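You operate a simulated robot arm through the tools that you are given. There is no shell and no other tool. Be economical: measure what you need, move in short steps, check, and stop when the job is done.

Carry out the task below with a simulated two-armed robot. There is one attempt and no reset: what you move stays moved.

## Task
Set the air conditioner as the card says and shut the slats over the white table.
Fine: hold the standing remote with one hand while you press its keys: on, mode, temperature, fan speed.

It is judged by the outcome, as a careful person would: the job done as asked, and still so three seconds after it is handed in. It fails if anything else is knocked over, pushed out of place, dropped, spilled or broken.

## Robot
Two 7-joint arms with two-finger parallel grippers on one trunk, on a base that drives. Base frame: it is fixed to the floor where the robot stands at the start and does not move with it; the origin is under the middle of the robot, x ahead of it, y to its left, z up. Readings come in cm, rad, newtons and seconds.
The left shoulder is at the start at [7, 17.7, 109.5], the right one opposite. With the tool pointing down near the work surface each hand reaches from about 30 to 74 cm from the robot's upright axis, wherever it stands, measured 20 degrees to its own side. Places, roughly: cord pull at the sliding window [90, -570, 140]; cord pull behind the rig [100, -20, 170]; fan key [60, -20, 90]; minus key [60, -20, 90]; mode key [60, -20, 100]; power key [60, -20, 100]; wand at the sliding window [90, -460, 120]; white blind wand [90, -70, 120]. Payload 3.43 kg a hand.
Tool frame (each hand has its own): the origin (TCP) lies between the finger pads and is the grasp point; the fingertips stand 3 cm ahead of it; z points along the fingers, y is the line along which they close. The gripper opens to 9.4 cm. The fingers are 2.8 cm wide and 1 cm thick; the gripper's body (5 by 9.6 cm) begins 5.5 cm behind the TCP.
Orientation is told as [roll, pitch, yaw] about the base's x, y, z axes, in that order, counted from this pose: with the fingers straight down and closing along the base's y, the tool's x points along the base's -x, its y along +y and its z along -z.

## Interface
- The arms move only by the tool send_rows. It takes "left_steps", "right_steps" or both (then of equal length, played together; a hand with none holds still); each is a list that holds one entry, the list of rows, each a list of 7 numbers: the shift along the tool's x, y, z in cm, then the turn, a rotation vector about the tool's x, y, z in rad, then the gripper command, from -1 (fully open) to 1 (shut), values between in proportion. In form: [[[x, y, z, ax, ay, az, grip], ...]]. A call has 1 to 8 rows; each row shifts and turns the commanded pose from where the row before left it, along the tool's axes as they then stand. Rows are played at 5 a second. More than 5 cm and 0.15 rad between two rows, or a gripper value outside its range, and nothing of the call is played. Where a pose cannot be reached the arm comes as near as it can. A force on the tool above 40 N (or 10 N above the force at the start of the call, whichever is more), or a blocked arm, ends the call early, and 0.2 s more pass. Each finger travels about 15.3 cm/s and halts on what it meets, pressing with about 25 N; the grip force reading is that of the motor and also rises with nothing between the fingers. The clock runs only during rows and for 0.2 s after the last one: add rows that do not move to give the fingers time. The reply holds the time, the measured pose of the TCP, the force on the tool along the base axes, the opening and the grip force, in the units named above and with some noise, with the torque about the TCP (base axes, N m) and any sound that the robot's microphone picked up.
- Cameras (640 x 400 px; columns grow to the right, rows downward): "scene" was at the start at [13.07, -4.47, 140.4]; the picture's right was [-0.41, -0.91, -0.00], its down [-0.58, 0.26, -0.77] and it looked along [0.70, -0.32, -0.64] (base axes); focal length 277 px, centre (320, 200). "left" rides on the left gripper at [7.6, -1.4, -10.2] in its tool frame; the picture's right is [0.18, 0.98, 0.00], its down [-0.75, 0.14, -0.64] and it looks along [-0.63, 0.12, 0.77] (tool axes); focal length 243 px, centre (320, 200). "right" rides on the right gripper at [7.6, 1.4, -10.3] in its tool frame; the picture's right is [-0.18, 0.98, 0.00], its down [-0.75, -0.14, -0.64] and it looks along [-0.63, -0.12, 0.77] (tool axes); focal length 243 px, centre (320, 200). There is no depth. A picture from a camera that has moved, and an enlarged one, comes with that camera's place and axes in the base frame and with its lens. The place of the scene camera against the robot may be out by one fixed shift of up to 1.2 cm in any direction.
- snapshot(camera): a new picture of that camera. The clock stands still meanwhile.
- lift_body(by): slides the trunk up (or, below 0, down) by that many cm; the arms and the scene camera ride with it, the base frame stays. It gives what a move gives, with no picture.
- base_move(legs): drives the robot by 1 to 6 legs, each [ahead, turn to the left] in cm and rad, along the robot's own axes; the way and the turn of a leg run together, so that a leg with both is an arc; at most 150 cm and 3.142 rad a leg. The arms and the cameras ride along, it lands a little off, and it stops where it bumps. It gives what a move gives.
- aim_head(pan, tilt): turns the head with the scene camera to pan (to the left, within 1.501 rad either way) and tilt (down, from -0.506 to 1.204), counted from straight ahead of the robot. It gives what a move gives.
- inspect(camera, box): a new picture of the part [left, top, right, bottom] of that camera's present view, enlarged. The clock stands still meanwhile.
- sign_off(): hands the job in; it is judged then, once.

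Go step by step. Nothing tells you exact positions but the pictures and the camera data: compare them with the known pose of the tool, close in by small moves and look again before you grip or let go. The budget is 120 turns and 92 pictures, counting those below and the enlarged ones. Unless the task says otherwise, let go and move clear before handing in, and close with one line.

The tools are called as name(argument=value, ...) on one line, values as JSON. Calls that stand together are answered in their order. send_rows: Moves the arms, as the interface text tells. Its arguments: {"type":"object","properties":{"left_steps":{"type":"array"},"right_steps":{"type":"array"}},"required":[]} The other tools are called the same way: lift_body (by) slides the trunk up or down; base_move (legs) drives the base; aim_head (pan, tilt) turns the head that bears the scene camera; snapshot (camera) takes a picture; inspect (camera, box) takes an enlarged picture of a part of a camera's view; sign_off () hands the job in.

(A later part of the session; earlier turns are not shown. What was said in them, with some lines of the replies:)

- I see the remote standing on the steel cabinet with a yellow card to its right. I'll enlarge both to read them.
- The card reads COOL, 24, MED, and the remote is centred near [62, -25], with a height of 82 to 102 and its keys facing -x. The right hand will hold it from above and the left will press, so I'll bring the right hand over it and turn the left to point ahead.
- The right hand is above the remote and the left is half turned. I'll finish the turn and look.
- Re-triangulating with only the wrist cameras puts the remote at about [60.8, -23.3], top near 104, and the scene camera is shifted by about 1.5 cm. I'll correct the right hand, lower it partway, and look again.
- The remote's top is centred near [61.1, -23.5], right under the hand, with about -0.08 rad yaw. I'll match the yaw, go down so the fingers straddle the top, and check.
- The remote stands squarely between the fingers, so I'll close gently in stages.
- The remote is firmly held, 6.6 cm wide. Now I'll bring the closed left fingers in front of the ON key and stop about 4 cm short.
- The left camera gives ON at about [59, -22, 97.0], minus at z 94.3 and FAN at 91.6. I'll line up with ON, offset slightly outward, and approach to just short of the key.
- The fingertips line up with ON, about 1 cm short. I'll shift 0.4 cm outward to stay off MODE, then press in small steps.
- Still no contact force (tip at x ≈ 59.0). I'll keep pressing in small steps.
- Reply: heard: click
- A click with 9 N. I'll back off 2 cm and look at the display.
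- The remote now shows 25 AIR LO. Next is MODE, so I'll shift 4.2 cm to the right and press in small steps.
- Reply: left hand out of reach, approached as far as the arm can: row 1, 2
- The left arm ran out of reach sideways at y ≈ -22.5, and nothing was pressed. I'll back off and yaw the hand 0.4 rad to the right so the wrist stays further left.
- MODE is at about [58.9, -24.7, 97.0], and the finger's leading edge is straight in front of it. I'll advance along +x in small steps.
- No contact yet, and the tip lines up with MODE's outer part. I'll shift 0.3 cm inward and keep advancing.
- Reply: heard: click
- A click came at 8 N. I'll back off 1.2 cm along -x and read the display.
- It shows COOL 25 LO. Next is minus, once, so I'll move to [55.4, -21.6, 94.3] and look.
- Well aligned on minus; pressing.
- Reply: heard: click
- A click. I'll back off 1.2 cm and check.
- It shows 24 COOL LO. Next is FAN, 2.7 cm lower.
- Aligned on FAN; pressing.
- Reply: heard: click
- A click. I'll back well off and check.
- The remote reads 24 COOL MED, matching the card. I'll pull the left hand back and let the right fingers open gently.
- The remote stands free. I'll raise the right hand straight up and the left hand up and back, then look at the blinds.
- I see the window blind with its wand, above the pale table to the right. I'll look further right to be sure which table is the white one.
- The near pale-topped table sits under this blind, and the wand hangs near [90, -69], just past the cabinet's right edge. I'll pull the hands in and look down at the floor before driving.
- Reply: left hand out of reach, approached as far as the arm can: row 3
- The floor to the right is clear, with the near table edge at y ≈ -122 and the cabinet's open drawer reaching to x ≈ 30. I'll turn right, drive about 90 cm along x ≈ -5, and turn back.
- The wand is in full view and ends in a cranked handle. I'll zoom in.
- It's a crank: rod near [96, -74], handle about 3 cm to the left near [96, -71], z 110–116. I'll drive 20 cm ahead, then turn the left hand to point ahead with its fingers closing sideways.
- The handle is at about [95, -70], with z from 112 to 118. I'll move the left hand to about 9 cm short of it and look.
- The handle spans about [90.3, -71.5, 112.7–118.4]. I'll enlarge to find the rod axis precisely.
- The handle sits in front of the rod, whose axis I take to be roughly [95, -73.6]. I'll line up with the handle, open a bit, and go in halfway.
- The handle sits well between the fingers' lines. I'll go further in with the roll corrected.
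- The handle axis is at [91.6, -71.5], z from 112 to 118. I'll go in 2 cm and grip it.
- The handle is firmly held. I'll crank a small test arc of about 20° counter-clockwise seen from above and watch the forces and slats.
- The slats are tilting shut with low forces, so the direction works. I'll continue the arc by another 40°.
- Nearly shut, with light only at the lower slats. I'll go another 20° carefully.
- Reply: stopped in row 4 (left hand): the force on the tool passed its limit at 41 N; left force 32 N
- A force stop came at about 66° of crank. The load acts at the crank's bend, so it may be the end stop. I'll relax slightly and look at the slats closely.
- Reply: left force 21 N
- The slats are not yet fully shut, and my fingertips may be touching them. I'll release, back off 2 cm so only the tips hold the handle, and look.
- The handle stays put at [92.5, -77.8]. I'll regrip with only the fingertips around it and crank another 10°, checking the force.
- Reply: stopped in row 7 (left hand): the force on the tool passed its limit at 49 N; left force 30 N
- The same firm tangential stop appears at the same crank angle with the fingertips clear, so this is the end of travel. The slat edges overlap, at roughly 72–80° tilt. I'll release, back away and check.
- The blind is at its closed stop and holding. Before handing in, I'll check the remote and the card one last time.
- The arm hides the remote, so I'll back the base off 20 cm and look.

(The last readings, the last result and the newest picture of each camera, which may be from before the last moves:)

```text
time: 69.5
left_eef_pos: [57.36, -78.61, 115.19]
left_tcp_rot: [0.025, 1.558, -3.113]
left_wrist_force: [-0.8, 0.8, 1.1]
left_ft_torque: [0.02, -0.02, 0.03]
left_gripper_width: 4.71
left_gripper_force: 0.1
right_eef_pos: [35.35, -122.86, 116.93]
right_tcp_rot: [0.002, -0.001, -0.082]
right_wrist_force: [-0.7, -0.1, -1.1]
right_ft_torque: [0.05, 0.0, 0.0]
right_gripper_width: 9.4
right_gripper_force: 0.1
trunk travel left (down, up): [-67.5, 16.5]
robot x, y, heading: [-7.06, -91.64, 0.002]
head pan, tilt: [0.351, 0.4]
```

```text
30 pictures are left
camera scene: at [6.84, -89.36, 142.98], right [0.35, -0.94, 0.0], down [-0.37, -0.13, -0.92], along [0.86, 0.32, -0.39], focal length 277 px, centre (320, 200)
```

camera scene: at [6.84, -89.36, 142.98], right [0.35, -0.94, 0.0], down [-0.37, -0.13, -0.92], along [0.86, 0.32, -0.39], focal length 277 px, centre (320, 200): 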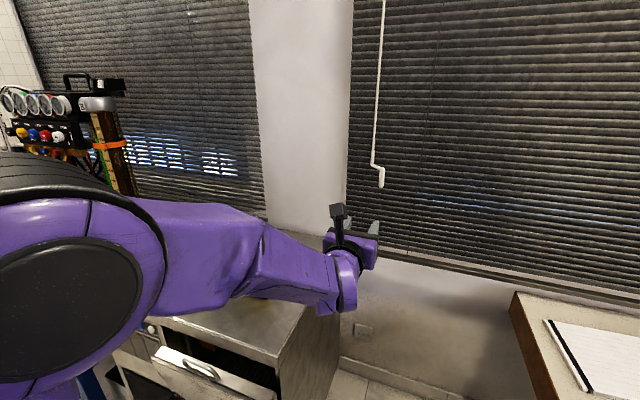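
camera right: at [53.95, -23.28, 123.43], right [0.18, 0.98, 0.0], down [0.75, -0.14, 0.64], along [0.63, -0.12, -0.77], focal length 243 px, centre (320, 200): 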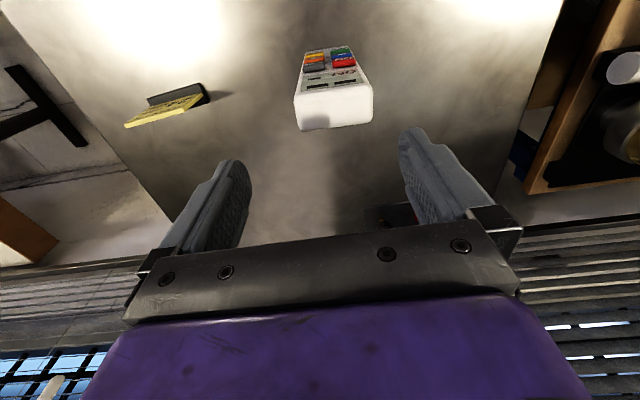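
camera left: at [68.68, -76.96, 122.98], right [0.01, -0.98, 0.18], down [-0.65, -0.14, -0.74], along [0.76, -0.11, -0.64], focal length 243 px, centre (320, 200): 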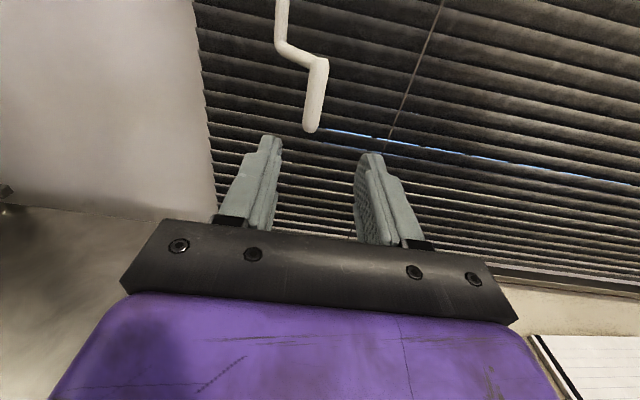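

The blind looks shut. I'll shift the left arm to the right to uncover the remote.

send_rows(left_steps=[[[0, 4, -1, 0, 0, 0, 0], [0, 4, -2, 0, 0, 0, 0], [0, 4, -2, 0, 0, 0, 0], [0, 3, -2, 0, 0, 0, 0], [0, 0, 0, 0, 0, 0, 0]]])

aim_head(pan=0.75, tilt=0.4)

snapshot(camera="scene")

```text
time: 70.7
left_eef_pos: [50.81, -92.53, 116.24]
left_tcp_rot: [1.173, 1.532, -1.95]
left_wrist_force: [-0.2, 0.3, -0.3]
left_ft_torque: [0.0, -0.01, -0.01]
left_gripper_width: 4.71
left_gripper_force: 0.0
right_eef_pos: [35.26, -122.71, 116.81]
right_tcp_rot: [0.002, -0.002, -0.082]
right_wrist_force: [0.2, 0.2, 0.0]
right_ft_torque: [-0.04, 0.03, 0.0]
right_gripper_width: 9.4
right_gripper_force: 0.0
trunk travel left (down, up): [-67.5, 16.5]
robot x, y, heading: [-7.32, -91.56, 0.002]
head pan, tilt: [0.351, 0.4]
```

```text
time: 71.6
left_eef_pos: [50.46, -93.02, 116.51]
left_tcp_rot: [1.276, 1.533, -1.855]
left_wrist_force: [-0.8, 0.2, 0.2]
left_ft_torque: [0.01, 0.0, -0.02]
left_gripper_width: 4.71
left_gripper_force: 0.1
right_eef_pos: [35.19, -122.83, 116.91]
right_tcp_rot: [0.003, -0.002, -0.081]
right_wrist_force: [-0.3, -0.2, -0.5]
right_ft_torque: [-0.01, -0.01, -0.01]
right_gripper_width: 9.41
right_gripper_force: 0.0
trunk travel left (down, up): [-67.5, 16.5]
robot x, y, heading: [-6.93, -91.59, 0.002]
head pan, tilt: [0.75, 0.4]
```

```text
29 pictures are left
camera scene: at [4.86, -86.28, 142.99], right [0.68, -0.73, 0.0], down [-0.28, -0.27, -0.92], along [0.67, 0.63, -0.39], focal length 277 px, centre (320, 200)
```

scene: 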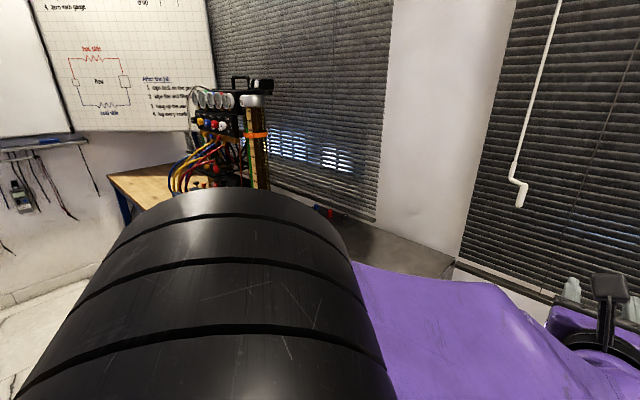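

The elbow still blocks the view. I'll turn the base left in place, since the hands stay well above everything, to see the cabinet top.

base_move(legs=[[0, 1.2]])

aim_head(pan=-0.45, tilt=0.35)

snapshot(camera="scene")

```text
time: 75.0
left_eef_pos: [15.13, -38.41, 116.33]
left_tcp_rot: [1.222, 1.53, -0.715]
left_wrist_force: [-0.2, -0.2, -0.6]
left_ft_torque: [-0.01, 0.02, -0.01]
left_gripper_width: 4.72
left_gripper_force: 0.0
right_eef_pos: [37.32, -63.72, 116.9]
right_tcp_rot: [0.002, -0.002, 1.114]
right_wrist_force: [-1.1, 0.2, 0.0]
right_ft_torque: [0.01, -0.05, 0.01]
right_gripper_width: 9.4
right_gripper_force: 0.0
trunk travel left (down, up): [-67.5, 16.5]
robot x, y, heading: [-6.9, -92.0, 1.198]
head pan, tilt: [0.75, 0.4]
```

```text
time: 76.4
left_eef_pos: [15.1, -38.34, 116.62]
left_tcp_rot: [1.277, 1.523, -0.659]
left_wrist_force: [-0.5, 0.0, 0.6]
left_ft_torque: [-0.01, -0.01, 0.0]
left_gripper_width: 4.69
left_gripper_force: 0.2
right_eef_pos: [37.27, -63.69, 116.98]
right_tcp_rot: [0.002, -0.001, 1.114]
right_wrist_force: [0.2, 1.1, -0.1]
right_ft_torque: [-0.04, -0.03, 0.01]
right_gripper_width: 9.39
right_gripper_force: 0.0
trunk travel left (down, up): [-67.5, 16.5]
robot x, y, heading: [-6.88, -91.31, 1.201]
head pan, tilt: [-0.45, 0.351]
```

```text
28 pictures are left
camera scene: at [1.76, -81.58, 143.44], right [0.68, -0.73, 0.0], down [-0.25, -0.23, -0.94], along [0.69, 0.64, -0.34], focal length 277 px, centre (320, 200)
```

scene: 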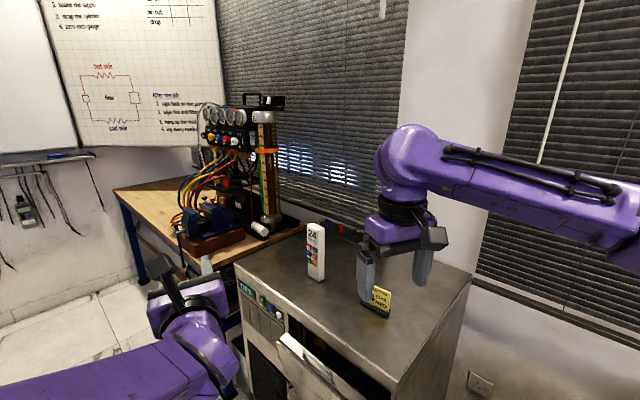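

inspect(camera="scene", box=[270, 210, 410, 330])

inspect(camera="scene", box=[470, 60, 640, 300])

```text
3.33 times, centred on (340, 270) of scene
camera zoom: at [1.76, -81.58, 143.44], right [0.68, -0.73, 0.0], down [-0.25, -0.23, -0.94], along [0.69, 0.64, -0.34], focal length 923 px, centre (253, -33)
```

zoom: 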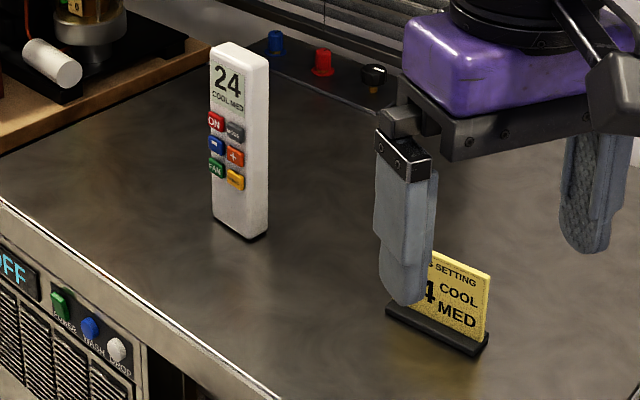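

```text
1.67 times, centred on (555, 180) of scene
camera zoom: at [1.76, -81.58, 143.44], right [0.68, -0.73, 0.0], down [-0.25, -0.23, -0.94], along [0.69, 0.64, -0.34], focal length 462 px, centre (-72, 233)
```

zoom: 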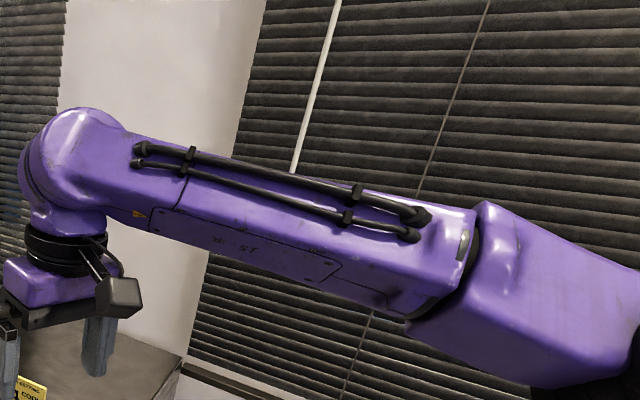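

The remote stands in place showing 24 COOL MED, the card is where it was, and the slats are shut. Both hands are clear, so I'm handing in.

sign_off()

```text
The job is handed in.
```

The air conditioner remote now shows 24, COOL, MED, as the card says, and I cranked the slats over the white table shut until they stopped. From above, thin lines of light still showed between the lower slats.
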